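You operate a simulated robot arm through the tools that you are given. There is no shell and no other tool. Be economical: measure what you need, move in short steps, check, and stop when the job is done.

You run a simulated robot arm. Do the job below in one go: nothing can be reset, and whatever is moved stays where it is left.

JOB
The quilt is squashed too flat: let the bag rise, reseal it, pump it to HALF.
Fine: seal open till the pointer stands at FULL; last, hose into the white holder by the pump and cap onto the valve.
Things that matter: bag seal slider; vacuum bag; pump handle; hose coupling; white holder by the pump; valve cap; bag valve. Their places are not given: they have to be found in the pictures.

It is judged by the outcome, as a careful person would: the job done as asked, and still so three seconds after it is handed in. It fails if anything else is knocked over, pushed out of place, dropped, spilled or broken. Lids that push on must go on centred and level and be pressed home; caps that screw on are set level and turned clockwise until they are tight.

ROBOT AND FRAMES
A 6-joint arm with a two-finger parallel gripper, fixed in place. Base frame: the origin is at the foot of the arm, x ahead of it, y to its left, z up. Lengths are in mm, angles in rad, forces in N, time in s.
With the tool pointing down near the work surface it reaches from about 320 to 700 mm from the base axis. Its first joint turns from -2.897 to 2.897 rad. Payload 4.1 kg.
Tool frame: the origin (TCP) lies between the finger pads and is the grasp point; the fingertips stand 23 mm ahead of it; z points along the fingers, y is the line along which they close. Largest opening 94 mm; finger width 38, thickness 10; the body of the gripper, 54 by 96 mm, starts 39 mm behind the TCP.
Orientation is that of the tool frame in the base frame, as a unit quaternion [x, y, z, w]. With the fingers straight down and closing along the base's y, the tool's x points along the base's -x, its y along +y and its z along -z.

CONTROLS
- The arm moves only by the tool move_arm. Its argument "plan" is a list of rows, each a list of 7 numbers: the turn, a rotation vector about the base's x, y, z in rad, then the shift along the base's x, y, z in mm, then the gripper command, from -1 (shut) to 1 (fully open), values between in proportion. In form: [[ax, ay, az, dx, dy, dz, jaw], ...]. A call has 1 to 12 rows; each row shifts and turns the commanded pose from where the row before left it. Rows are played at 5 a second. More than 50 mm and 0.15 rad between two rows, or a gripper value outside its range, and nothing of the call is played. A pose out of reach is approached as far as the arm can. The call stops where the force on the tool passes 40 N (or 10 N more than at its start, if that is more) or the arm is blocked; 0.2 s more then pass. Each finger travels about 45 mm/s and halts on what it meets, pressing with about 44 N; the grip force reading is that of the motor and also rises with nothing between the fingers. The clock runs only during rows and for 0.2 s after the last one: add rows that do not move to give the fingers time. It gives the time, the measured TCP pose, the force on the tool (base axes), the opening and the grip force at its end, in the units of the frame above (readings bear some noise).
- Cameras (640 x 400 px; columns grow to the right, rows downward): "scene" is fixed at [398.7, -649.5, 1344.1]; the picture's right is [1.00, -0.01, 0.00], its down [-0.00, -0.33, -0.94] and it looks along [0.01, 0.94, -0.33] (base axes); focal length 326 px, centre (320, 200). "wrist" rides on the gripper at [-39, 0, -44] in the tool frame; the picture's right is [0.00, -1.00, 0.00], its down [0.97, 0.00, -0.24] and it looks along [0.24, 0.00, 0.97] (tool axes); focal length 218 px, centre (320, 200).
- snapshot(camera): a new picture of that camera. It takes no simulated time.
- lift_body(by): slides the trunk up (or, below 0, down) by that many mm; the arm rides with it, the base frame stays. It gives what a move gives, with no picture.
- pixel_to_xyz(camera, pixels): for up to 12 pixels [column, row] of the newest picture of that camera ("zoom" is the newest enlarged one), the place [x, y, z] in the base frame of the surface seen there, good to about 2 mm. It takes no simulated time.
- close_up(camera, box): a new picture of the part [left, top, right, bottom] of that camera's present view, enlarged. It takes no simulated time.
- hand_in(): hands the job in; it is judged then, once.

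Go step by step. Measure first, check grasps and placings, and put right what went wrong. The budget is 80 turns and 54 pictures, counting those below and the enlarged ones. Unless the task says otherwise, let go and move clear before handing in, and close with one line.

The tools are called after "Emit:" as name(argument=value, ...) on one line, values as JSON. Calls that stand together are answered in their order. move_arm: Moves the arm, as the interface text tells. Its arguments: {"type":"object","properties":{"plan":{"type":"array","items":{"type":"array","items":{"type":"number"}}}},"required":["plan"]} The other tools are called the same way: lift_body (by) slides the trunk up or down; snapshot (camera) takes a picture; pixel_to_xyz (camera, pixels) gives the place of the surface under pixels of a picture; close_up (camera, box) takes an enlarged picture of a part of a camera's view; hand_in () hands the job in.

At the start:

```text
clock: 0.0
tool_pos: [274.9, 304.0, 1208.7]
orientation: [0.001, 1.0, -0.001, 0.0]
ft_force: [-0.1, -0.5, 0.5]
finger_gap: 94.2
grip_force: 0.0
trunk travel left (down, up): [-425.0, 165.0]
```

scene: 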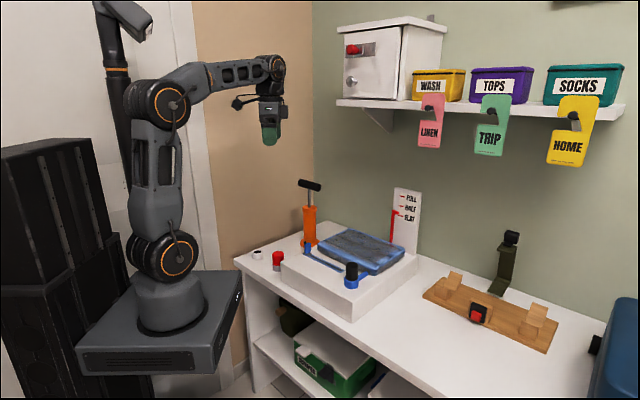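
wrist: 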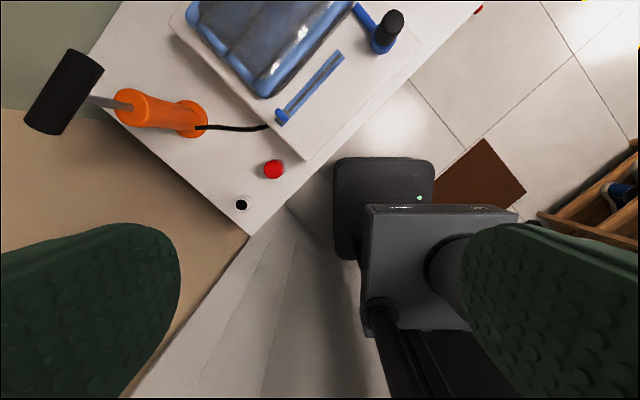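

The scene shows the pump (orange, ~310,215), the bag on a raised plinth (~360,250), a red cap (~278,258), a white holder (~257,254), a black/blue item at (351,272), and a gauge at (405,215). I'll enlarge these before measuring.

Emit:
close_up(camera="scene", box=[230, 170, 430, 320])

Emit:
close_up(camera="wrist", box=[100, 0, 500, 250])

```text
2.67 times, centred on (330, 245) of scene
```

zoom: 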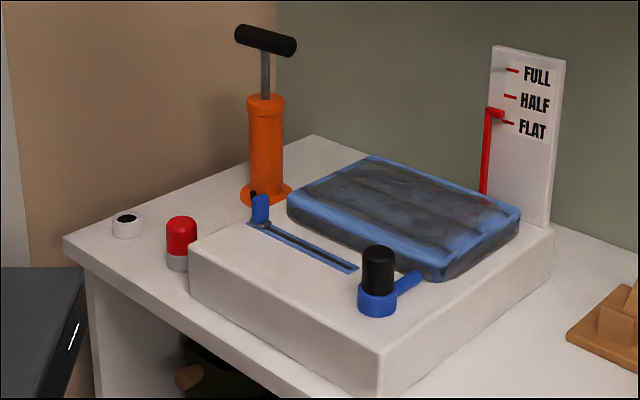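

```text
1.60 times, centred on (300, 125) of wrist
```

zoom: 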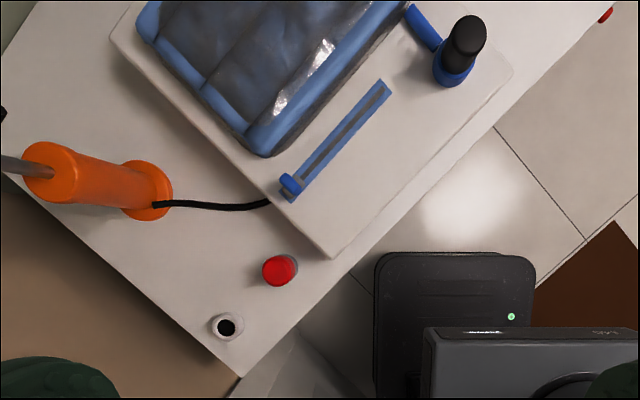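

The wrist view shows the slider knob (zoom 291,184), track end (385,85), black coupling on the blue valve (467,35), red cap (279,270), white holder (227,326) and pump. I'll measure them.

Emit:
pixel_to_xyz(camera="zoom", pixels=[[291, 182], [292, 196], [384, 86], [340, 140], [470, 30], [452, 78], [279, 270], [227, 327], [220, 316], [150, 185], [335, 255], [400, 200]])

Emit:
pixel_to_xyz(camera="scene", pixels=[[311, 185], [303, 182], [319, 187], [310, 207], [351, 265], [350, 282], [278, 253], [277, 267], [257, 251], [311, 240], [327, 252], [360, 268]])

```text
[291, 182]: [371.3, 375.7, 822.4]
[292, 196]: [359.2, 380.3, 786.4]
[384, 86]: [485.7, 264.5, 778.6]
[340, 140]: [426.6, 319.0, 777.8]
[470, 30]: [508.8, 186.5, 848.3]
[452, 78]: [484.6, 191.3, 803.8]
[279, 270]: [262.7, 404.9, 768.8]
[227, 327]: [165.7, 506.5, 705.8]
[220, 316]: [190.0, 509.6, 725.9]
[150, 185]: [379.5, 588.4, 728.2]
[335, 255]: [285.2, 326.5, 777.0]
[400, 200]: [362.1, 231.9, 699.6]
```

```text
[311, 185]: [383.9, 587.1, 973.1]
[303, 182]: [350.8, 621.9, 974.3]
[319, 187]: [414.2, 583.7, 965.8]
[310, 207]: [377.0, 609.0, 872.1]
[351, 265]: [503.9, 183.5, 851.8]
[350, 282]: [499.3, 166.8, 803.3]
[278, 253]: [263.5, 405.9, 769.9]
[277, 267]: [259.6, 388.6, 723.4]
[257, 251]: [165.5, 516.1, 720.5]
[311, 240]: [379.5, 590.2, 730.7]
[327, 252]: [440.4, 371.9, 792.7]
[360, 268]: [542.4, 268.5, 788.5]
```

Knob ≈ (367,376,z 822), track ends at ≈ (486,264), coupling ≈ (505,186, top 852), cap ≈ (262,403, top 770), holder ≈ (170,510), pump handle z≈970. I'll come down above the slider for a closer look.

Emit:
move_arm(plan=[[0, 0, 0, 19, 10, -44, 1], [0, 0, 0, 19, 10, -44, 1], [0, 0, 0, 19, 10, -44, 1], [0, 0, 0, 19, 10, -44, 1], [0, 0, 0, 19, 10, -44, 1], [0, 0, 0, 0, 0, 0, 1]])

Emit:
snapshot(camera="wrist")

```text
clock: 1.4
tool_pos: [371.6, 352.2, 987.1]
orientation: [0.0, 1.0, 0.0, 0.0]
ft_force: [0.6, -0.4, -0.1]
finger_gap: 94.0
grip_force: 0.1
trunk travel left (down, up): [-425.0, 165.0]
```

```text
49 pictures are left
```

wrist: 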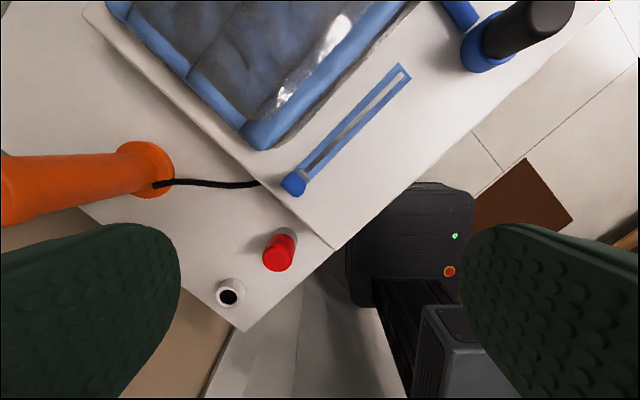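

Emit:
close_up(camera="wrist", box=[200, 50, 440, 200])

Emit:
pixel_to_xyz(camera="wrist", pixels=[[294, 186], [288, 180], [300, 190], [300, 175], [404, 73], [480, 55], [520, 30], [276, 254], [228, 286], [231, 298], [333, 245], [264, 185]])

```text
2.67 times, centred on (320, 125) of wrist
```

zoom: 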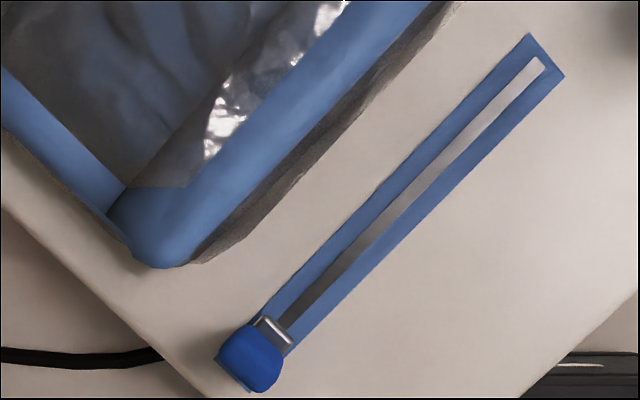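

```text
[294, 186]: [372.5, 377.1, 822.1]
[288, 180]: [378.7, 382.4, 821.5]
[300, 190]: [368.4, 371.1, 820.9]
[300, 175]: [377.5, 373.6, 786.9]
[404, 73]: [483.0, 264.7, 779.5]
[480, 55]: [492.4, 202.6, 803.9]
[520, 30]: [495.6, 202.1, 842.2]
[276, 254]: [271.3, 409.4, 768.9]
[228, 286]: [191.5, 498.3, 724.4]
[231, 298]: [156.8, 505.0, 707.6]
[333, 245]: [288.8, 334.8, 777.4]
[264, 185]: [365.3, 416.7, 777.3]
```

The slider knob is about 20 mm wide at (372,376), z 785–822, on a track running at about -45°. I'll turn the gripper to close along the track, half-open it, and come down above the knob.

Emit:
move_arm(plan=[[0, 0, 0.134, 0, 4, -20, 0.2], [0, 0, 0.134, 0, 4, -20, 0.2], [0, 0, 0.134, 0, 4, -20, 0.2], [0, 0, 0.134, 0, 4, -20, 0.2], [0, 0, 0.134, 1, 4, -20, 0.2], [0, 0, 0.13, 0, 4, -20, 0.2], [0, 0, 0, 0, 0, 0, 0.2]])

Emit:
snapshot(camera="wrist")

```text
clock: 3.0
tool_pos: [372.0, 377.1, 868.0]
orientation: [-0.39, 0.921, 0.001, 0.0]
ft_force: [0.4, 0.9, 0.5]
finger_gap: 56.2
grip_force: 0.0
trunk travel left (down, up): [-425.0, 165.0]
```

```text
47 pictures are left
```

wrist: 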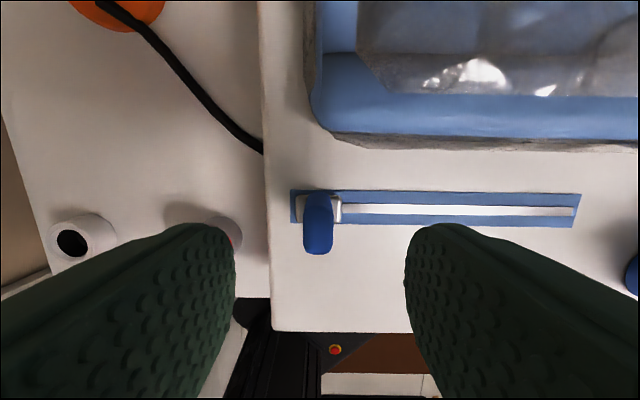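

The knob (318,225) is centred between the fingers and the track is horizontal in view. I'll descend to z≈812 and close.

Emit:
move_arm(plan=[[0, 0, 0, 0, -1, -28, 0.2], [0, 0, 0, 0, 0, -28, 0.2], [0, 0, 0, 0, 0, 0, -0.6], [0, 0, 0, 0, 0, 0, -0.6], [0, 0, 0, 0, 0, 0, -0.6], [0, 0, 0, 0, 0, 0, -0.6]])

Emit:
snapshot(camera="wrist")

```text
clock: 4.4
tool_pos: [371.2, 376.7, 811.9]
orientation: [-0.389, 0.921, 0.0, -0.001]
ft_force: [0.4, 0.3, 0.2]
finger_gap: 18.5
grip_force: 0.1
trunk travel left (down, up): [-425.0, 165.0]
```

```text
46 pictures are left
```

wrist: 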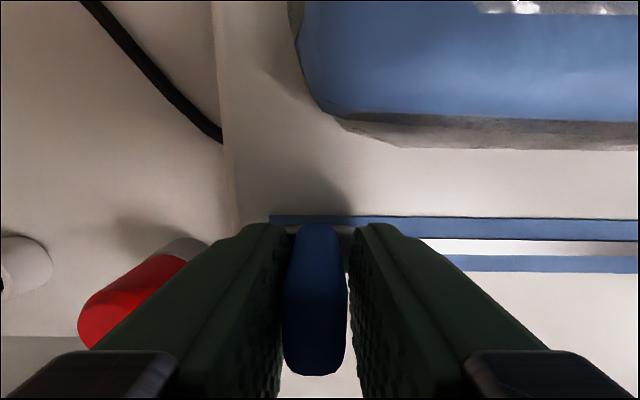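

The knob is caged between the fingers (gap 18.5 mm). I'll drag it along the track to the open end, watching force.

Emit:
move_arm(plan=[[0, 0, 0, 0, 0, 0, -0.8], [0, 0, 0, 14.3, -13.9, 0, -0.8], [0, 0, 0, 14.3, -13.9, 0, -0.8], [0, 0, 0, 14.3, -13.9, 0, -0.8], [0, 0, 0, 14.3, -13.9, 0, -0.8], [0, 0, 0, 14.3, -13.9, 0, -0.8], [0, 0, 0, 14.3, -13.9, 0, -0.8], [0, 0, 0, 7.2, -7, 0, -0.8], [0, 0, 0, 0, 0, 0, -0.8]])

Emit:
snapshot(camera="wrist")

Emit:
close_up(camera="scene", box=[270, 170, 470, 295])

```text
clock: 6.4
tool_pos: [462.5, 283.3, 812.4]
orientation: [-0.389, 0.921, -0.001, -0.004]
ft_force: [-13.4, -13.6, -24.0]
finger_gap: 13.9
grip_force: 45.0
trunk travel left (down, up): [-425.0, 165.0]
```

```text
45 pictures are left
```

wrist: 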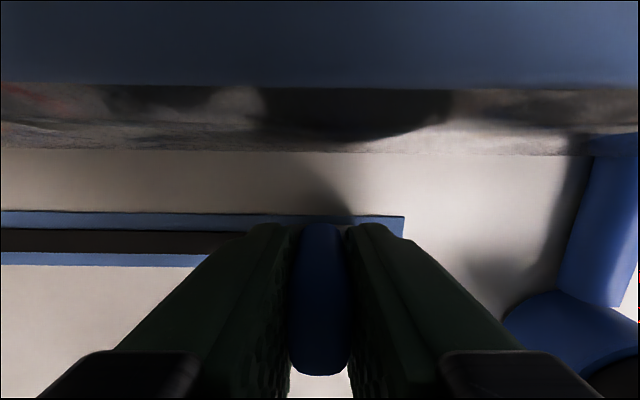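

```text
3.20 times, centred on (370, 232) of scene
```

zoom: 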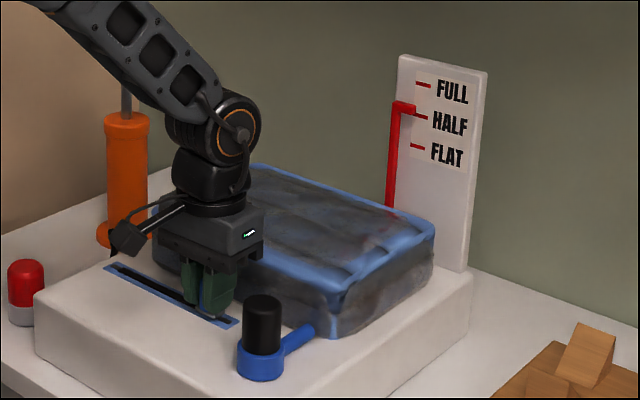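

The bag is rising (pointer just past HALF). The side load comes from my path being ~3 mm off the rail, so I'll loosen, correct the offset and push on to the track's end.

Emit:
move_arm(plan=[[0, 0, 0, 0, 0, 0, -0.6], [0, 0, 0, -1.7, -3, 0, -0.6], [0, 0, 0, 3.5, -3.6, 0, -0.6], [0, 0, 0, 3.5, -3.6, 0, -0.6], [0, 0, 0, 0, 0, 0, -0.6]])

Emit:
close_up(camera="scene", box=[270, 170, 470, 295])

```text
clock: 7.6
tool_pos: [470.2, 277.0, 817.3]
orientation: [-0.389, 0.921, 0.001, 0.001]
ft_force: [-0.8, 3.1, 14.9]
finger_gap: 18.7
grip_force: 0.1
trunk travel left (down, up): [-425.0, 165.0]
```

```text
3.20 times, centred on (370, 232) of scene
```

zoom: 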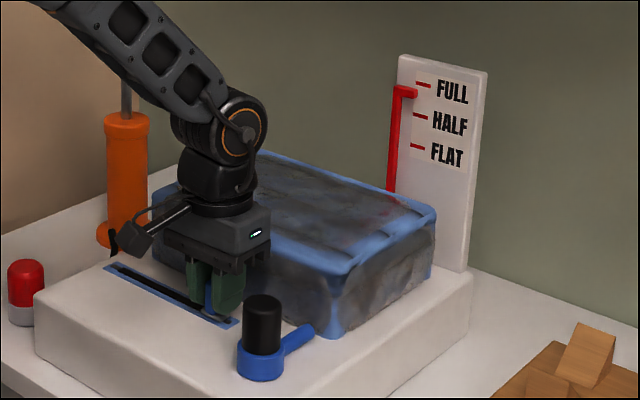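

The pointer is nearly FULL, and the rising bag is pressing up on the gripper body (z 817, 15 N). I'll lift clear straight up to let it rise freely.

Emit:
move_arm(plan=[[0, 0, 0, 0, 0, 20, -0.4], [0, 0, 0, 0, 0, 45, -0.4], [0, 0, 0, 0, 0, 45, -0.2], [0, 0, 0, 0, 0, 20, -0.2], [0, 0, 0, 0, 0, 0, -0.2]])

Emit:
snapshot(camera="wrist")

Emit:
close_up(camera="scene", box=[270, 170, 470, 295])

```text
clock: 8.8
tool_pos: [467.1, 274.4, 945.5]
orientation: [-0.389, 0.921, 0.0, 0.0]
ft_force: [0.0, 0.5, -0.2]
finger_gap: 37.4
grip_force: 0.0
trunk travel left (down, up): [-425.0, 165.0]
```

```text
42 pictures are left
```

wrist: 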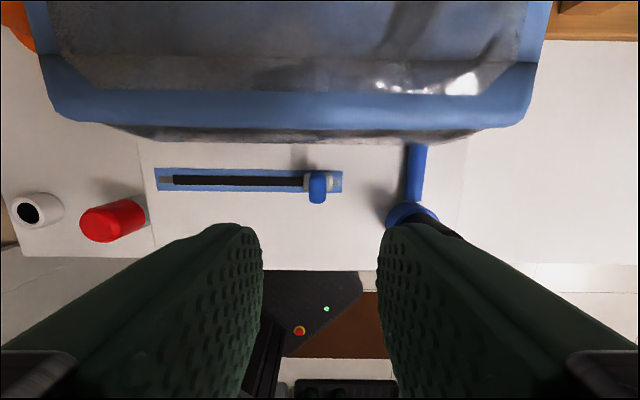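

```text
3.20 times, centred on (370, 232) of scene
```

zoom: 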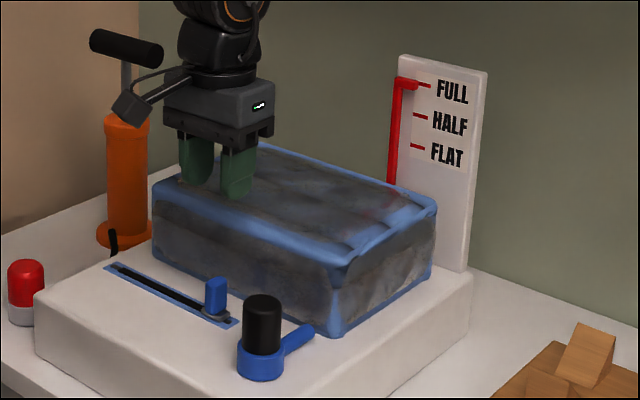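

The pointer stands at about FULL and the knob is at the far end of the track. I'll wait a moment, then measure the knob, bag edge and top.

Emit:
move_arm(plan=[[0, 0, 0, 0, 0, 0, -0.2], [0, 0, 0, 0, 0, 0, -0.2], [0, 0, 0, 0, 0, 0, -0.2], [0, 0, 0, 0, 0, 0, -0.2], [0, 0, 0, 0, 0, 0, -0.2]])

Emit:
pixel_to_xyz(camera="wrist", pixels=[[318, 186], [317, 195], [316, 175], [316, 128], [200, 125], [300, 100], [200, 80], [400, 110], [165, 182], [338, 182], [120, 220], [37, 210]])

Emit:
close_up(camera="scene", box=[380, 180, 430, 230])

```text
clock: 10.0
tool_pos: [467.3, 274.5, 945.1]
orientation: [-0.39, 0.921, 0.0, 0.0]
ft_force: [0.4, -0.1, -0.7]
finger_gap: 37.7
grip_force: 0.0
trunk travel left (down, up): [-425.0, 165.0]
```

```text
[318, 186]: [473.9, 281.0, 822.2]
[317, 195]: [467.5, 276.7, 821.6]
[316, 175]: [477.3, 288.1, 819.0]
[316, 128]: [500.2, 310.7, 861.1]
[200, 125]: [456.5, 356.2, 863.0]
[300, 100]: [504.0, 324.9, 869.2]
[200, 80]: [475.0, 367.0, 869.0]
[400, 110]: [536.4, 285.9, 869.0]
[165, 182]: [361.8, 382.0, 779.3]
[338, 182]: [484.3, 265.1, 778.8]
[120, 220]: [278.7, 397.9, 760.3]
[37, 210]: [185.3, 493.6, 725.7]
```

```text
8.00 times, centred on (405, 205) of scene
```

zoom: 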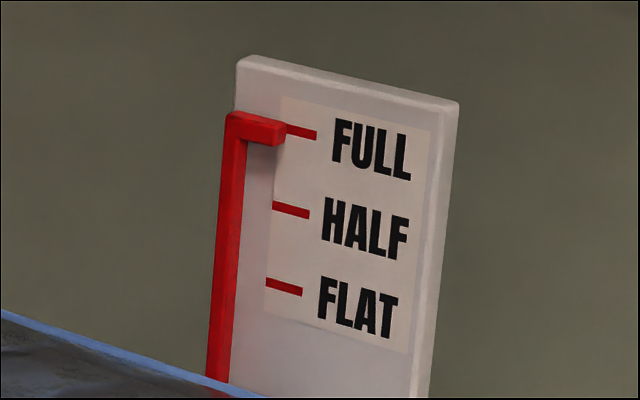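

The pointer sits at FULL. The knob is at ≈(471,279) and the bag top is now z≈869 near the camera side, so I'll tilt the tool 0.3 rad away from the bag and go down to cage the knob.

Emit:
move_arm(plan=[[0.072, -0.07, 0, 0, 0, -20, -0.2], [0.072, -0.07, 0, 0, 0, -20, -0.2], [0.072, -0.07, 0, 0, 0, -20, -0.2], [0, 0, 0, 0, 0, -30, -0.2], [0, 0, 0, 1, 1, -31, -0.2], [0, 0, 0, 0, 0, 0, -0.6], [0, 0, 0, 0, 0, 0, -0.6], [0, 0, 0, 0, 0, 0, -0.6]])

Emit:
snapshot(camera="wrist")

Emit:
close_up(camera="scene", box=[270, 170, 470, 295])

```text
clock: 11.8
tool_pos: [470.6, 277.1, 821.6]
orientation: [-0.385, 0.911, 0.058, 0.138]
ft_force: [-0.2, -0.3, 0.1]
finger_gap: 18.9
grip_force: 0.1
trunk travel left (down, up): [-425.0, 165.0]
```

```text
39 pictures are left
```

wrist: 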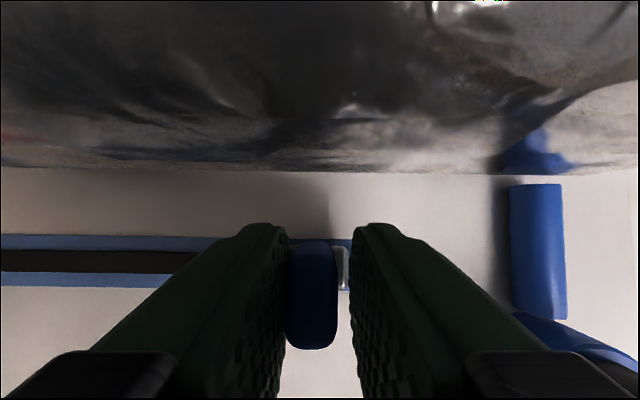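

```text
3.20 times, centred on (370, 232) of scene
```

zoom: 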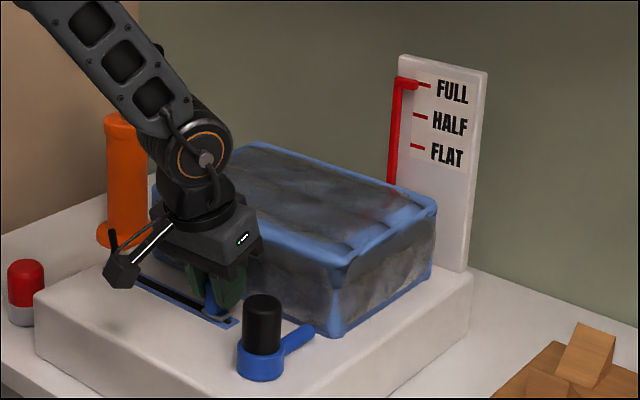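

The knob is caged with no contact force. I'll slide it back toward the sealed end, slow for the last bit.

Emit:
move_arm(plan=[[0, 0, 0, -14.1, 14.2, 0, -0.6], [0, 0, 0, -14.1, 14.2, 0, -0.6], [0, 0, 0, -14.1, 14.2, 0, -0.6], [0, 0, 0, -14.1, 14.2, 0, -0.6], [0, 0, 0, -14.1, 14.2, 0, -0.6], [0, 0, 0, -14.1, 14.2, 0, -0.6], [0, 0, 0, -7, 7.1, 0, -0.6], [0, 0, 0, -4.2, 4.3, 0, -0.6], [0, 0, 0, -3.5, 3.6, 0, -0.6], [0, 0, 0, 0, 0, 0, -0.6]])

Emit:
snapshot(camera="wrist")

```text
clock: 14.0
tool_pos: [370.5, 374.9, 822.4]
orientation: [-0.385, 0.911, 0.058, 0.138]
ft_force: [-0.2, -0.2, 0.2]
finger_gap: 18.8
grip_force: 0.1
trunk travel left (down, up): [-425.0, 165.0]
```

```text
37 pictures are left
```

wrist: 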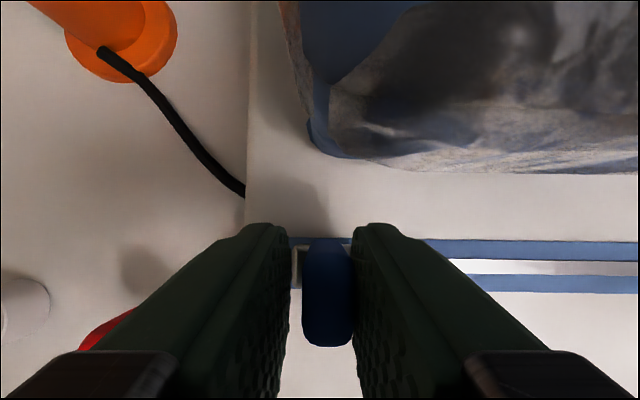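

The knob is being pushed by the right finger; I'll press on a few more mm until it meets its stop.

Emit:
move_arm(plan=[[0, 0, 0, -2.1, 2.1, 0, -0.6], [0, 0, 0, -1.4, 1.4, 0, -0.6], [0, 0, 0, -1.4, 1.4, 0, -0.6], [0, 0, 0, -1.4, 1.4, 0, -0.6], [0, 0, 0, 0, 0, 0, -0.6]])

```text
clock: 15.2
tool_pos: [365.9, 381.5, 822.0]
orientation: [-0.385, 0.911, 0.058, 0.137]
ft_force: [11.2, -13.6, 2.7]
finger_gap: 26.8
grip_force: 9.3
trunk travel left (down, up): [-425.0, 165.0]
```

The knob met its stop (17 N along the track). I'll back off, rise and straighten, then look.

Emit:
move_arm(plan=[[0, 0, 0, 5, -5, 0, -0.4], [0, 0, 0, 0, 0, 30, -0.2], [0, 0, 0, 0, 0, 45, 0.2], [-0.072, 0.07, 0, 0, 0, 40, 1], [-0.072, 0.07, 0, 0, 0, 30, 1], [-0.072, 0.07, 0, 0, 0, 30, 1], [0, 0, 0, 0, 0, 0, 1]])

Emit:
snapshot(camera="wrist")

Emit:
close_up(camera="scene", box=[230, 170, 430, 295])

```text
clock: 16.8
tool_pos: [369.5, 377.5, 997.8]
orientation: [-0.389, 0.921, 0.0, -0.001]
ft_force: [-0.1, -0.1, 0.4]
finger_gap: 94.0
grip_force: 0.1
trunk travel left (down, up): [-425.0, 165.0]
```

```text
36 pictures are left
```

wrist: 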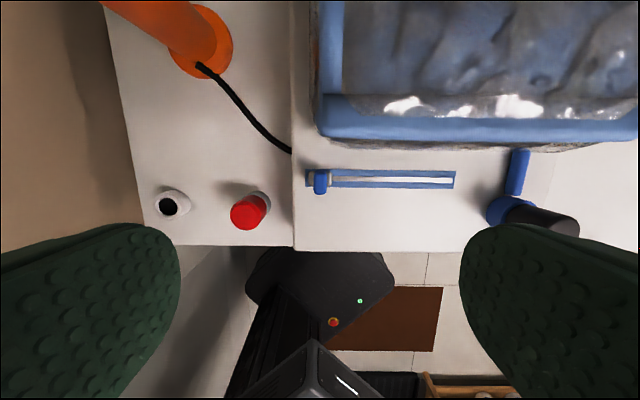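

```text
3.20 times, centred on (330, 232) of scene
```

zoom: 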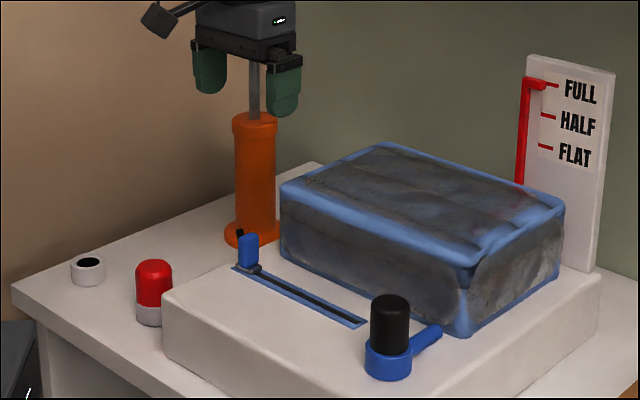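

Sealed and still at FULL. Now the pump handle; I'll move near above it for a measurement.

Emit:
move_arm(plan=[[0, 0, 0, -10, 10, 40, 1], [0, 0, 0, -10, 30, 40, 1], [0, 0, 0, -10, 35, 30, 1], [0, 0, 0, -5, 35, 10, 1], [0, 0, 0, 0, 30, 0, 1], [0, 0, 0, 0, 0, 0, 1]])

Emit:
snapshot(camera="wrist")

```text
refused: row 2 steps farther than a row can; nothing moved
```

```text
34 pictures are left
```

wrist: 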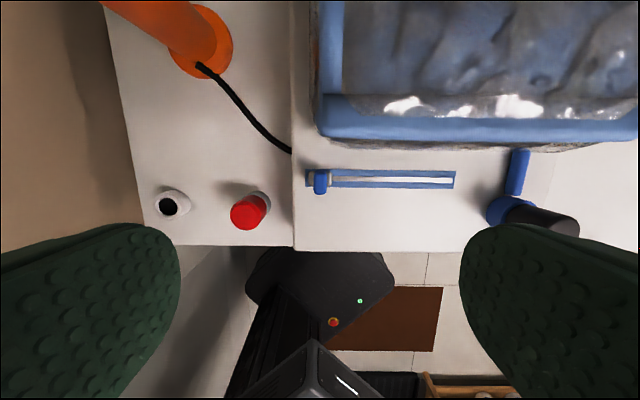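

The row was just over 50 mm; I'll retry with smaller steps.

Emit:
move_arm(plan=[[0, 0, 0, -10, 10, 40, 1], [0, 0, 0, -10, 25, 40, 1], [0, 0, 0, -10, 30, 30, 1], [0, 0, 0, -5, 35, 10, 1], [0, 0, 0, 0, 40, 0, 1], [0, 0, 0, 0, 0, 0, 1]])

Emit:
snapshot(camera="wrist")

```text
clock: 18.2
tool_pos: [332.9, 515.3, 1113.4]
orientation: [-0.39, 0.921, 0.0, -0.001]
ft_force: [0.3, -0.3, -1.2]
finger_gap: 93.9
grip_force: 0.0
out of reach, approached as far as the arm can: row 5
trunk travel left (down, up): [-425.0, 165.0]
```

```text
33 pictures are left
```

wrist: 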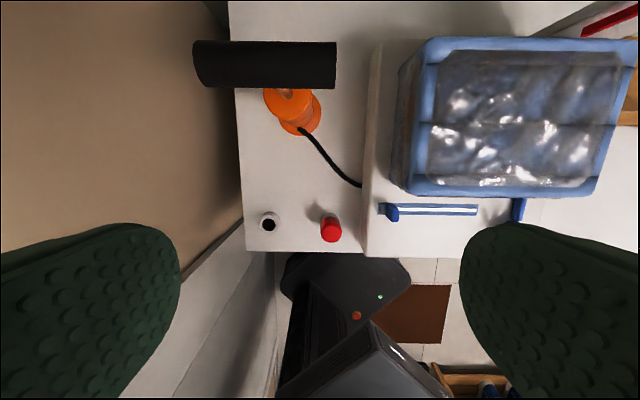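

The handle bar lies horizontal in the view (194–336, 65), i.e. parallel to the track. I'll measure it and raise the trunk for reach.

Emit:
pixel_to_xyz(camera="wrist", pixels=[[205, 60], [265, 60], [330, 60], [265, 45], [265, 82], [330, 82], [288, 103], [300, 130], [270, 222], [277, 222], [331, 232], [326, 236]])

Emit:
lift_body(by=130)

```text
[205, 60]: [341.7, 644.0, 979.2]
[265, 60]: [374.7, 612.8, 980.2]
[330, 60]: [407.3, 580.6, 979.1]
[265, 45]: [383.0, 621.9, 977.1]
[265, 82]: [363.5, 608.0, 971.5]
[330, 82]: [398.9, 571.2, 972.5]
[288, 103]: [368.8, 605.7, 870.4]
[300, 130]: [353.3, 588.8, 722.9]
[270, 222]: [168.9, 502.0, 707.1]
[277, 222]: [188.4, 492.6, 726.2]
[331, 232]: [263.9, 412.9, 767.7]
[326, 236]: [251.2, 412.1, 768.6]
```

```text
clock: 19.8
tool_pos: [334.5, 515.0, 1244.3]
orientation: [-0.389, 0.921, -0.001, -0.001]
ft_force: [-0.7, -0.1, 0.3]
finger_gap: 93.8
grip_force: 0.0
trunk travel left (down, up): [-555.0, 35.0]
```

The bar centre is ≈ (375,612), z≈967, top 980. I'll rotate the gripper by -90° so it closes across the bar.

Emit:
move_arm(plan=[[0, 0, -0.143, 0, 0, -10, 1], [0, 0, -0.143, 0, 0, -10, 1], [0, 0, -0.143, 0, 0, -10, 1], [0, 0, -0.143, 0, 0, -10, 1], [0, 0, -0.143, 0, 0, -10, 1], [0, 0, -0.143, 0, 0, -10, 1], [0, 0, -0.143, 0, 0, -10, 1], [0, 0, -0.143, 0, 0, -10, 1], [0, 0, -0.143, 0, 0, -10, 1], [0, 0, -0.143, 0, 0, -10, 1], [0, 0, -0.14, 0, 0, -10, 1], [0, 0, 0, 0, 0, 0, 1]])

```text
clock: 22.4
tool_pos: [333.6, 514.2, 1132.7]
orientation: [0.376, 0.926, 0.0, 0.001]
ft_force: [0.2, -0.3, -0.7]
finger_gap: 93.9
grip_force: 0.0
trunk travel left (down, up): [-555.0, 35.0]
```

Yaw is right. Now I'll tilt the fingers outward 0.3 rad and move above the bar.

Emit:
move_arm(plan=[[0.072, -0.07, 0, 10, 24, -15, 1], [0.072, -0.07, 0, 10, 24, -15, 1], [0.072, -0.07, 0, 10, 25, -15, 1], [0, 0, 0, 11, 25, -15, 1], [0, 0, 0, 0, 0, 0, 1]])

Emit:
snapshot(camera="wrist")

```text
clock: 23.6
tool_pos: [373.7, 614.8, 1073.9]
orientation: [0.371, 0.916, 0.139, 0.058]
ft_force: [-0.4, -0.3, 0.3]
finger_gap: 93.9
grip_force: 0.1
trunk travel left (down, up): [-555.0, 35.0]
```

```text
32 pictures are left
```

wrist: 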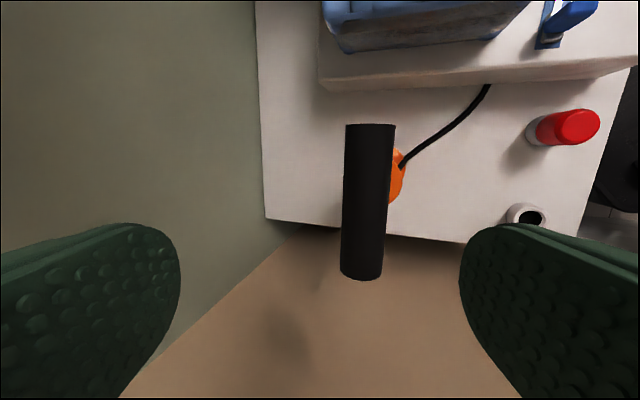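

Reach is fine and the bar (345–395, 125–280) is in view. I'll measure the bar and wall clearance.

Emit:
pixel_to_xyz(camera="wrist", pixels=[[370, 135], [365, 200], [361, 265], [350, 200], [383, 200], [262, 150], [266, 215], [200, 100], [150, 200], [300, 280], [400, 280]])

```text
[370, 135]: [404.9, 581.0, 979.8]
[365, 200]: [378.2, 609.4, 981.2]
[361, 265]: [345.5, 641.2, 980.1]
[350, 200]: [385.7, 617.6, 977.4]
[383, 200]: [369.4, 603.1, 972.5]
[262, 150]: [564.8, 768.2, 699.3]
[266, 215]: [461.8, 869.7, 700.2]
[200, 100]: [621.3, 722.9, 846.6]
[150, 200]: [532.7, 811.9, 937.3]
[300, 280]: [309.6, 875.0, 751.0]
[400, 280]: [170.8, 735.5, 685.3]
```

Walls are ~190 mm off, so plenty of room. The bar axis passes (376,611), z≈968. I'll descend and grip.

Emit:
move_arm(plan=[[0, 0, 0, 1, -2, -40, 0.5], [0, 0, 0, 1, -2, -40, 0.5], [0, 0, 0, 0, 0, -26, 0.5], [0, 0, 0, 0, 0, 0, -1], [0, 0, 0, 0, 0, 0, -1], [0, 0, 0, 0, 0, 0, -1], [0, 0, 0, 0, 0, 0, -1], [0, 0, 0, 0, 0, 0, -1]])

Emit:
close_up(camera="scene", box=[230, 170, 430, 295])

```text
clock: 25.4
tool_pos: [378.1, 610.8, 967.4]
orientation: [0.372, 0.916, 0.139, 0.057]
ft_force: [3.3, 6.8, 0.3]
finger_gap: 37.3
grip_force: 44.9
trunk travel left (down, up): [-555.0, 35.0]
```

```text
3.20 times, centred on (330, 232) of scene
```

zoom: 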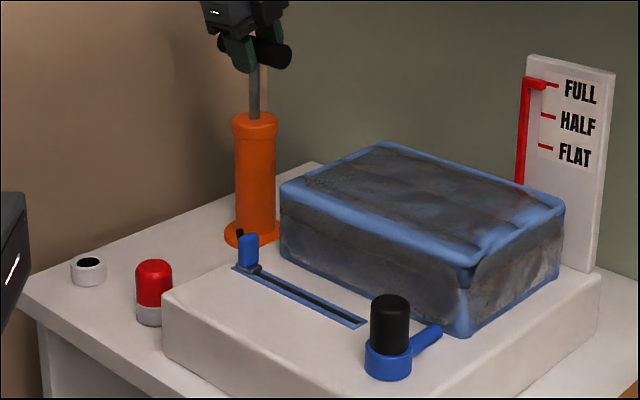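

The bar is gripped (37 mm). I'll push down gently, 50 mm, and watch force and pointer.

Emit:
move_arm(plan=[[0, 0, 0, 0, 0, -12, -1], [0, 0, 0, 0, 0, -12, -1], [0, 0, 0, 0, 0, -12, -1], [0, 0, 0, 0, 0, -12, -1], [0, 0, 0, 0, 0, 0, -1]])

Emit:
close_up(camera="scene", box=[230, 170, 430, 295])

```text
clock: 26.6
tool_pos: [377.9, 609.6, 919.8]
orientation: [0.37, 0.917, 0.14, 0.056]
ft_force: [8.7, 16.3, 4.9]
finger_gap: 37.3
grip_force: 45.2
trunk travel left (down, up): [-555.0, 35.0]
```

```text
3.20 times, centred on (330, 232) of scene
```

zoom: 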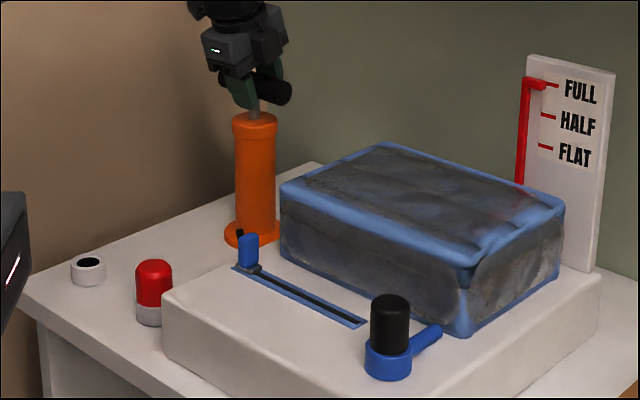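

Side force grew a little, so I'll nudge outward, push a bit farther, then pull back up to see the stroke's effect.

Emit:
move_arm(plan=[[0, 0, 0, 1, 1.5, -6, -1], [0, 0, 0, 0, 0, -6, -1], [0, 0, 0, 0, 0, 12, -1], [0, 0, 0, 0, 0, 12, -1], [0, 0, 0, 0, 0, 12, -1], [0, 0, 0, 0, 0, 12, -1], [0, 0, 0, 0, 0, 12, -1], [0, 0, 0, 0, 0, 0, -1]])

Emit:
close_up(camera="scene", box=[230, 170, 430, 295])

```text
clock: 28.4
tool_pos: [377.8, 611.7, 966.4]
orientation: [0.372, 0.916, 0.139, 0.057]
ft_force: [5.1, 2.5, -0.8]
finger_gap: 37.3
grip_force: 44.4
trunk travel left (down, up): [-555.0, 35.0]
```

```text
3.20 times, centred on (330, 232) of scene
```

zoom: 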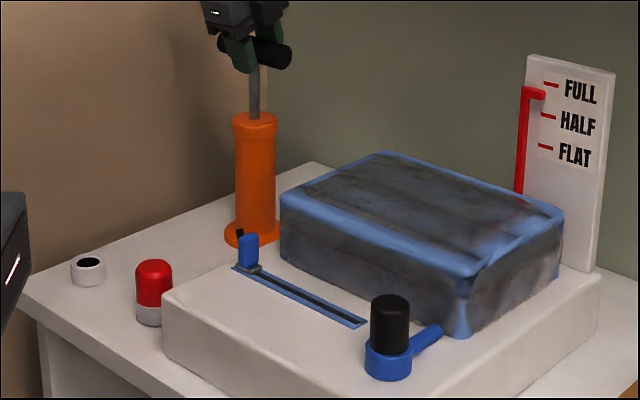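

One stroke dropped the pointer about a third of the way to HALF (row 84 → 94; HALF at 115). I'll do one more full stroke.

Emit:
move_arm(plan=[[0, 0, 0, 0, 0, -20, -1], [0, 0, 0, 0, 0, -20, -1], [0, 0, 0, 0, 0, -20, -1], [0, 0, 0, 0, 0, 20, -1], [0, 0, 0, 0, 0, 20, -1], [0, 0, 0, 0, 0, 20, -1], [0, 0, 0, 0, 0, 0, -1], [0, 0, 0, 0, 0, 0, -1], [0, 0, 0, 0, 0, 0, -1]])

Emit:
close_up(camera="scene", box=[380, 180, 430, 230])

```text
clock: 30.4
tool_pos: [378.1, 609.7, 967.6]
orientation: [0.371, 0.916, 0.14, 0.056]
ft_force: [-0.5, 2.9, -0.7]
finger_gap: 37.7
grip_force: 44.8
trunk travel left (down, up): [-555.0, 35.0]
```

```text
8.00 times, centred on (405, 205) of scene
```

zoom: 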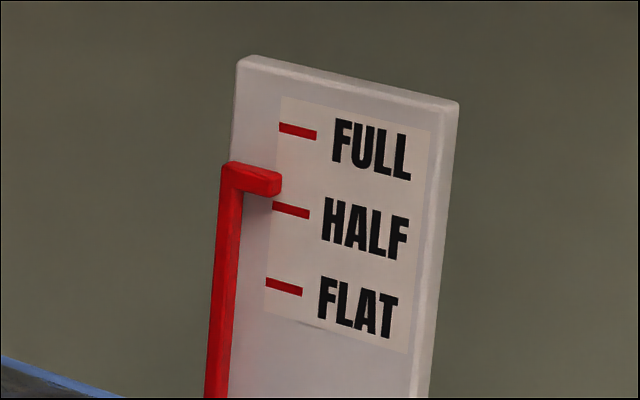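

The pointer has gone 52 of the 79 rows to HALF in two strokes; one more full stroke should land on it.

Emit:
move_arm(plan=[[0, 0, 0, 0, 0, -20, -1], [0, 0, 0, 0, 0, -20, -1], [0, 0, 0, 0, 0, -20, -1], [0, 0, 0, 0, 0, 20, -1], [0, 0, 0, 0, 0, 20, -1], [0, 0, 0, 0, 0, 20, -1], [0, 0, 0, 0, 0, 0, -1], [0, 0, 0, 0, 0, 0, -1], [0, 0, 0, 0, 0, 0, -1]])

Emit:
close_up(camera="scene", box=[380, 180, 430, 230])

```text
clock: 32.4
tool_pos: [378.4, 610.2, 967.8]
orientation: [0.371, 0.917, 0.139, 0.058]
ft_force: [3.7, 7.0, -1.1]
finger_gap: 37.4
grip_force: 44.7
trunk travel left (down, up): [-555.0, 35.0]
```

```text
8.00 times, centred on (405, 205) of scene
```

zoom: 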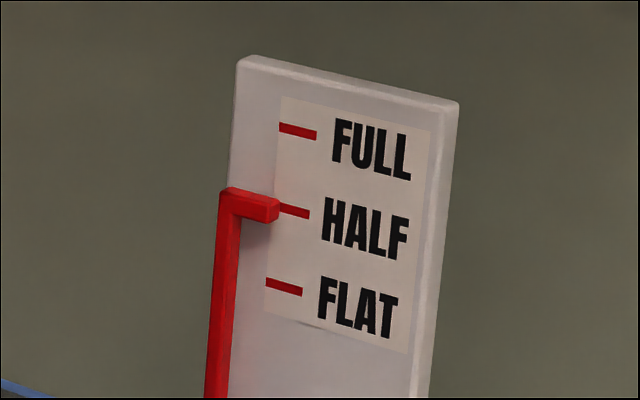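

The pointer stands on HALF. I'll release the handle and rise clear, straightening the tool.

Emit:
move_arm(plan=[[0, 0, 0, 0, 0, 0, 0.5], [0, 0, 0, 0, 0, 0, 0.5], [0, 0, 0, 0, 0, 0, 0.5], [0, 0, 0, 0, 0, 40, 0.5], [0, 0, 0, 0, 0, 40, 0.5], [-0.072, 0.07, 0, -5, -30, 30, 0.5], [-0.072, 0.07, 0, 5, -40, 10, 0.5], [-0.072, 0.07, 0, 5, -45, 0, 0.5], [0, 0, 0, 5, -45, 0, 0.5], [0, 0, 0, 5, -45, 0, 0.5], [0, 0, 0, 5, -45, 0, 0.5]])

```text
clock: 34.8
tool_pos: [397.0, 356.8, 1088.5]
orientation: [0.375, 0.927, 0.001, 0.0]
ft_force: [0.5, 0.2, 0.3]
finger_gap: 70.6
grip_force: 0.2
trunk travel left (down, up): [-555.0, 35.0]
```

Clear of the handle. Moving above the coupling for a close look.

Emit:
move_arm(plan=[[0, 0, 0, 25, -36, -20, 0.8], [0, 0, 0, 26, -36, -20, 0.8], [0, 0, 0, 26, -36, -20, 0.8], [0, 0, 0, 26, -36, -20, 0.8], [0, 0, 0, 5, -26, -39, 0.8], [0, 0, 0, 0, 0, 0, 0.8]])

Emit:
snapshot(camera="wrist")

Emit:
close_up(camera="scene", box=[230, 170, 430, 295])

```text
clock: 36.2
tool_pos: [507.6, 188.0, 970.2]
orientation: [0.376, 0.927, -0.001, 0.0]
ft_force: [-0.3, 0.2, 0.0]
finger_gap: 84.4
grip_force: 0.0
trunk travel left (down, up): [-555.0, 35.0]
```

```text
26 pictures are left
```

wrist: 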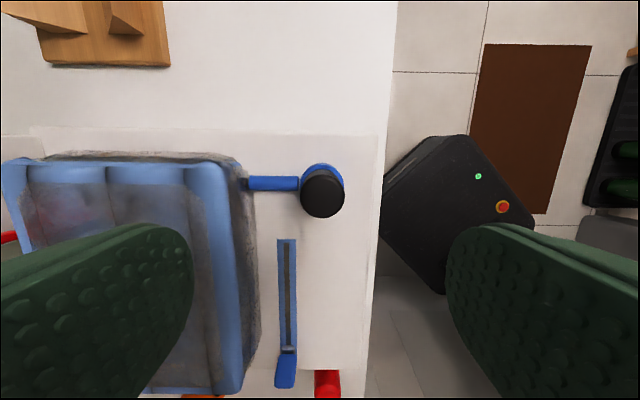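

```text
3.20 times, centred on (330, 232) of scene
```

zoom: 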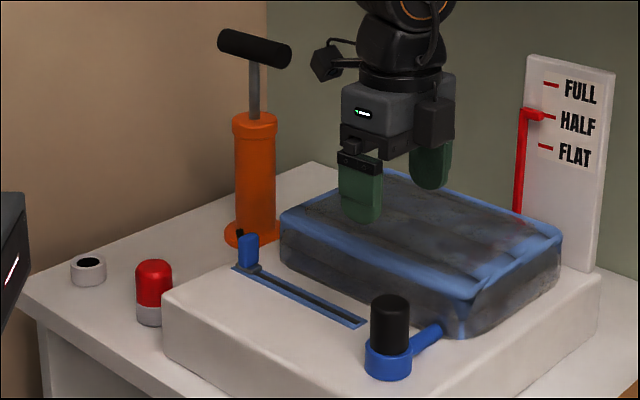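

The coupling's black top is at (322,195) in the wrist view. Measuring its top and edges.

Emit:
pixel_to_xyz(camera="wrist", pixels=[[322, 197], [303, 195], [341, 195], [322, 178], [322, 213], [318, 167], [343, 178], [270, 183], [230, 170], [317, 240]])

```text
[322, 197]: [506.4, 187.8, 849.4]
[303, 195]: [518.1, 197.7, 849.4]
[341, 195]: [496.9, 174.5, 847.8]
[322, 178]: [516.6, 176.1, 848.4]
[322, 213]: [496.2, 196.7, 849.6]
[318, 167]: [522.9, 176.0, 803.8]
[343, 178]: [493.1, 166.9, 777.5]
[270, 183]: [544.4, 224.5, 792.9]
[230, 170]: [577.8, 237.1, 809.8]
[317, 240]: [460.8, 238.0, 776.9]
```

Coupling axis ≈ (507,187), Ø32, top 851, ring top 804. I'll descend to TCP z≈833 and close.

Emit:
move_arm(plan=[[0, 0, 0, 0, -1, -46, 0.6], [0, 0, 0, 0, 0, -46, 0.6], [0, 0, 0, 0, 0, -45, 0.6], [0, 0, 0, 0, 0, 0, -1], [0, 0, 0, 0, 0, 0, -1], [0, 0, 0, 0, 0, 0, -1], [0, 0, 0, 0, 0, 0, -1], [0, 0, 0, 0, 0, 0, -1]])

Emit:
snapshot(camera="wrist")

```text
clock: 38.0
tool_pos: [505.5, 186.7, 831.9]
orientation: [0.375, 0.927, -0.001, 0.0]
ft_force: [-5.1, -5.1, -5.0]
finger_gap: 34.5
grip_force: 44.6
trunk travel left (down, up): [-555.0, 35.0]
```

```text
24 pictures are left
```

wrist: 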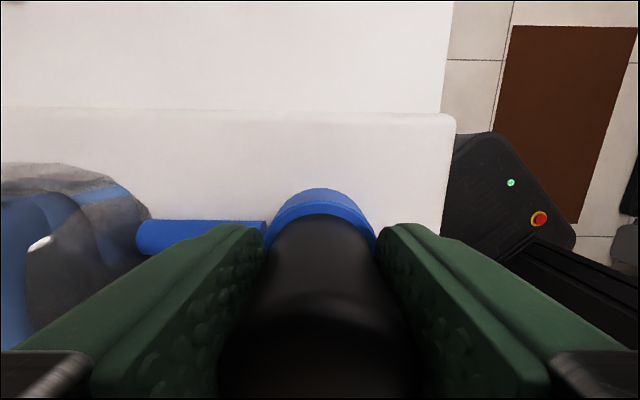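

Gripped at 34.5 mm. I'll lift gently straight up.

Emit:
move_arm(plan=[[0, 0, 0, -0.7, -0.7, 3, -1], [0, 0, 0, 0, 0, 6, -1], [0, 0, 0, 0, 0, 10, -1], [0, 0, 0, 0, 0, 15, -1], [0, 0, 0, 0, 0, 0, -1]])

Emit:
close_up(camera="scene", box=[230, 170, 430, 295])

```text
clock: 39.2
tool_pos: [504.1, 188.2, 866.2]
orientation: [0.375, 0.927, 0.0, 0.0]
ft_force: [-0.7, -0.1, -0.9]
finger_gap: 34.8
grip_force: 43.9
trunk travel left (down, up): [-555.0, 35.0]
```

```text
3.20 times, centred on (330, 232) of scene
```

zoom: 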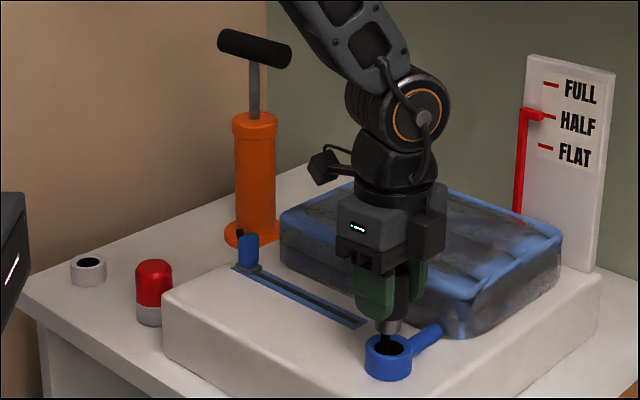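

The coupling is off the valve, with a narrow tip, and the pointer still shows HALF. I'll lift higher and carry it toward the white holder.

Emit:
move_arm(plan=[[0, 0, 0, 0, 0, 45, -1], [0, 0, 0, 0, 0, 40, -1], [0, 0, 0, -32, 30, 0, -1], [0, 0, 0, -35, 34, 0, -1], [0, 0, 0, -35, 34, 0, -1], [0, 0, 0, -35, 34, 0, -1], [0, 0, 0, -35, 34, 0, -1], [0, 0, 0, -35, 34, 0, -1], [0, 0, 0, -35, 34, 0, -1], [0, 0, 0, -35, 34, 0, -1], [0, 0, 0, -35, 34, 0, -1], [0, 0, 0, -35, 34, 0, -1]])

Emit:
snapshot(camera="wrist")

```text
clock: 41.8
tool_pos: [155.3, 524.2, 951.1]
orientation: [0.375, 0.927, -0.001, 0.001]
ft_force: [0.1, -0.2, -0.5]
finger_gap: 34.6
grip_force: 43.6
trunk travel left (down, up): [-555.0, 35.0]
```

```text
22 pictures are left
```

wrist: 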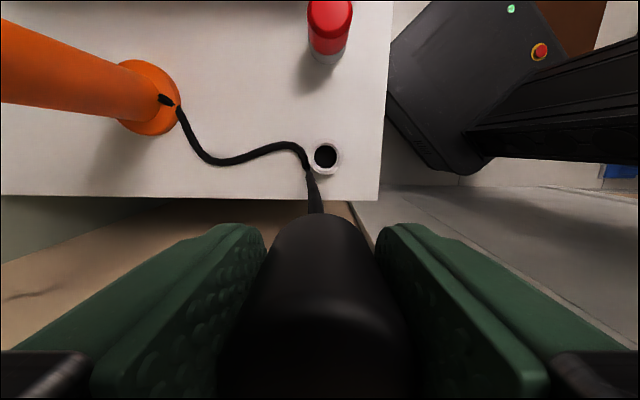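

The holder is at (326,158), with the hose trailing past it. I'll zoom in and measure the rim.

Emit:
close_up(camera="wrist", box=[286, 133, 366, 183])

Emit:
close_up(camera="scene", box=[220, 170, 340, 280])

Emit:
pixel_to_xyz(camera="wrist", pixels=[[315, 158], [338, 158], [326, 146], [326, 170], [316, 151], [337, 165], [337, 150], [317, 166], [326, 157]])

```text
8.00 times, centred on (326, 158) of wrist
```

zoom: 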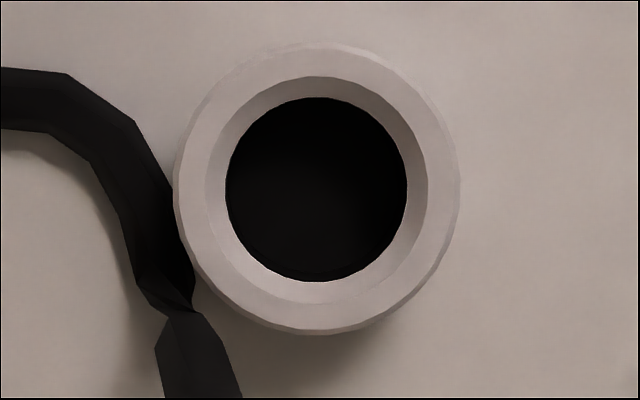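

```text
3.64 times, centred on (280, 225) of scene
```

zoom: 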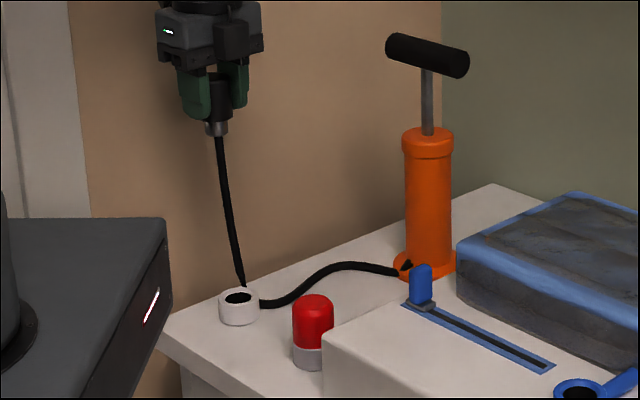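

```text
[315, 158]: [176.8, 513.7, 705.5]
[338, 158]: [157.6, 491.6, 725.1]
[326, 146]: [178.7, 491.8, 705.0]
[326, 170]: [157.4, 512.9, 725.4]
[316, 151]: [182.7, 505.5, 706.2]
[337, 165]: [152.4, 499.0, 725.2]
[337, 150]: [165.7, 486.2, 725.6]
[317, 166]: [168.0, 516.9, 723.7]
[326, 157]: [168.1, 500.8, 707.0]
```

By geometry the holder centre is ≈ (169.6, 500.9), rim z 725.5, with a funnelled hole. I'll move over it and come down to just above the rim.

Emit:
move_arm(plan=[[0, 0, 0, 13.7, -22.7, -30, -1], [0, 0, 0, 0, 0, -45, -1], [0, 0, 0, 0, 0, -45, -1], [0, 0, 0, 0, 0, -38, -1], [0, 0, 0, 0, 0, 0, -1]])

Emit:
close_up(camera="scene", box=[230, 215, 294, 275])

Emit:
snapshot(camera="wrist")

```text
clock: 43.0
tool_pos: [170.9, 501.5, 794.0]
orientation: [0.376, 0.927, 0.0, 0.0]
ft_force: [0.0, -0.4, -0.6]
finger_gap: 34.5
grip_force: 43.9
trunk travel left (down, up): [-555.0, 35.0]
```

```text
6.67 times, centred on (262, 245) of scene
```

zoom: 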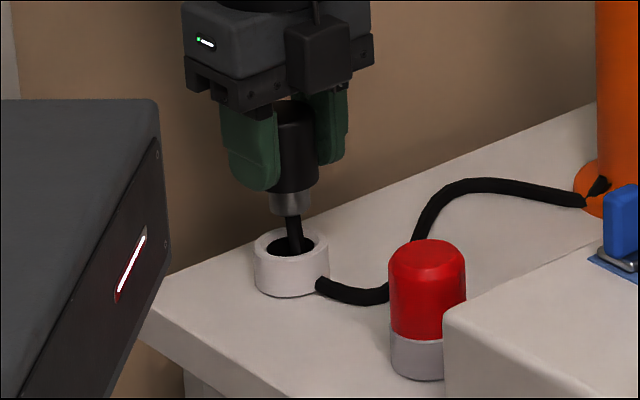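

```text
18 pictures are left
```

wrist: 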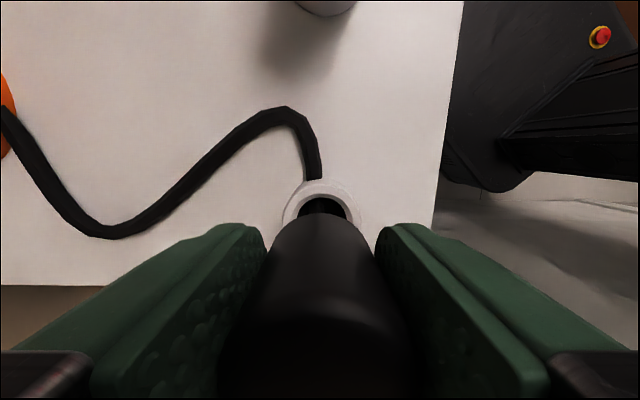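

The tip (col 291) is lined up over the holder (col 292) in the scene, and centred in the wrist view. Lowering gently.

Emit:
move_arm(plan=[[0, 0, 0, 0, 0, -12, -1], [0, 0, 0, 0, 0, -8, -1], [0, 0, 0, 0, 0, -6, -1], [0, 0, 0, 0, 0, -5, -1], [0, 0, 0, 0, 0, -4, -1], [0, 0, 0, 0, 0, -3, -1], [0, 0, 0, 0, 0, 0, -1]])

Emit:
close_up(camera="scene", box=[230, 215, 294, 275])

```text
clock: 44.6
tool_pos: [169.2, 500.9, 755.5]
orientation: [0.375, 0.927, 0.001, 0.0]
ft_force: [-0.3, -0.9, 2.9]
finger_gap: 34.6
grip_force: 44.3
trunk travel left (down, up): [-555.0, 35.0]
```

```text
6.67 times, centred on (262, 245) of scene
```

zoom: 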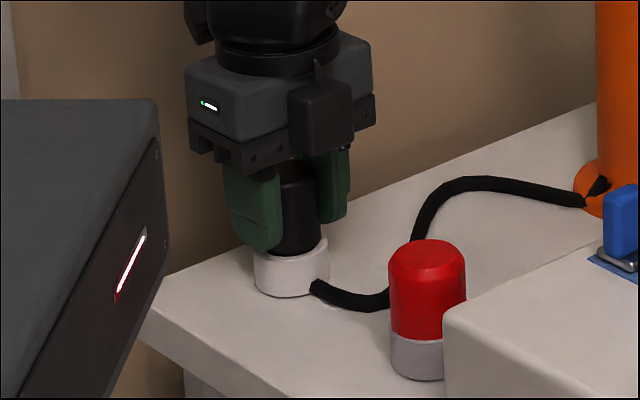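

It's inside the holder. I'll press down a few more mm until it clearly seats.

Emit:
move_arm(plan=[[0, 0, 0, 0, 0, -2, -1], [0, 0, 0, 0, 0, -1.5, -1], [0, 0, 0, 0, 0, -1.5, -1], [0, 0, 0, 0, 0, 0, -1]])

```text
clock: 45.6
tool_pos: [171.0, 500.2, 753.4]
orientation: [0.375, 0.927, 0.002, 0.0]
ft_force: [-1.0, -0.5, 36.2]
finger_gap: 34.9
grip_force: 44.2
trunk travel left (down, up): [-555.0, 35.0]
```

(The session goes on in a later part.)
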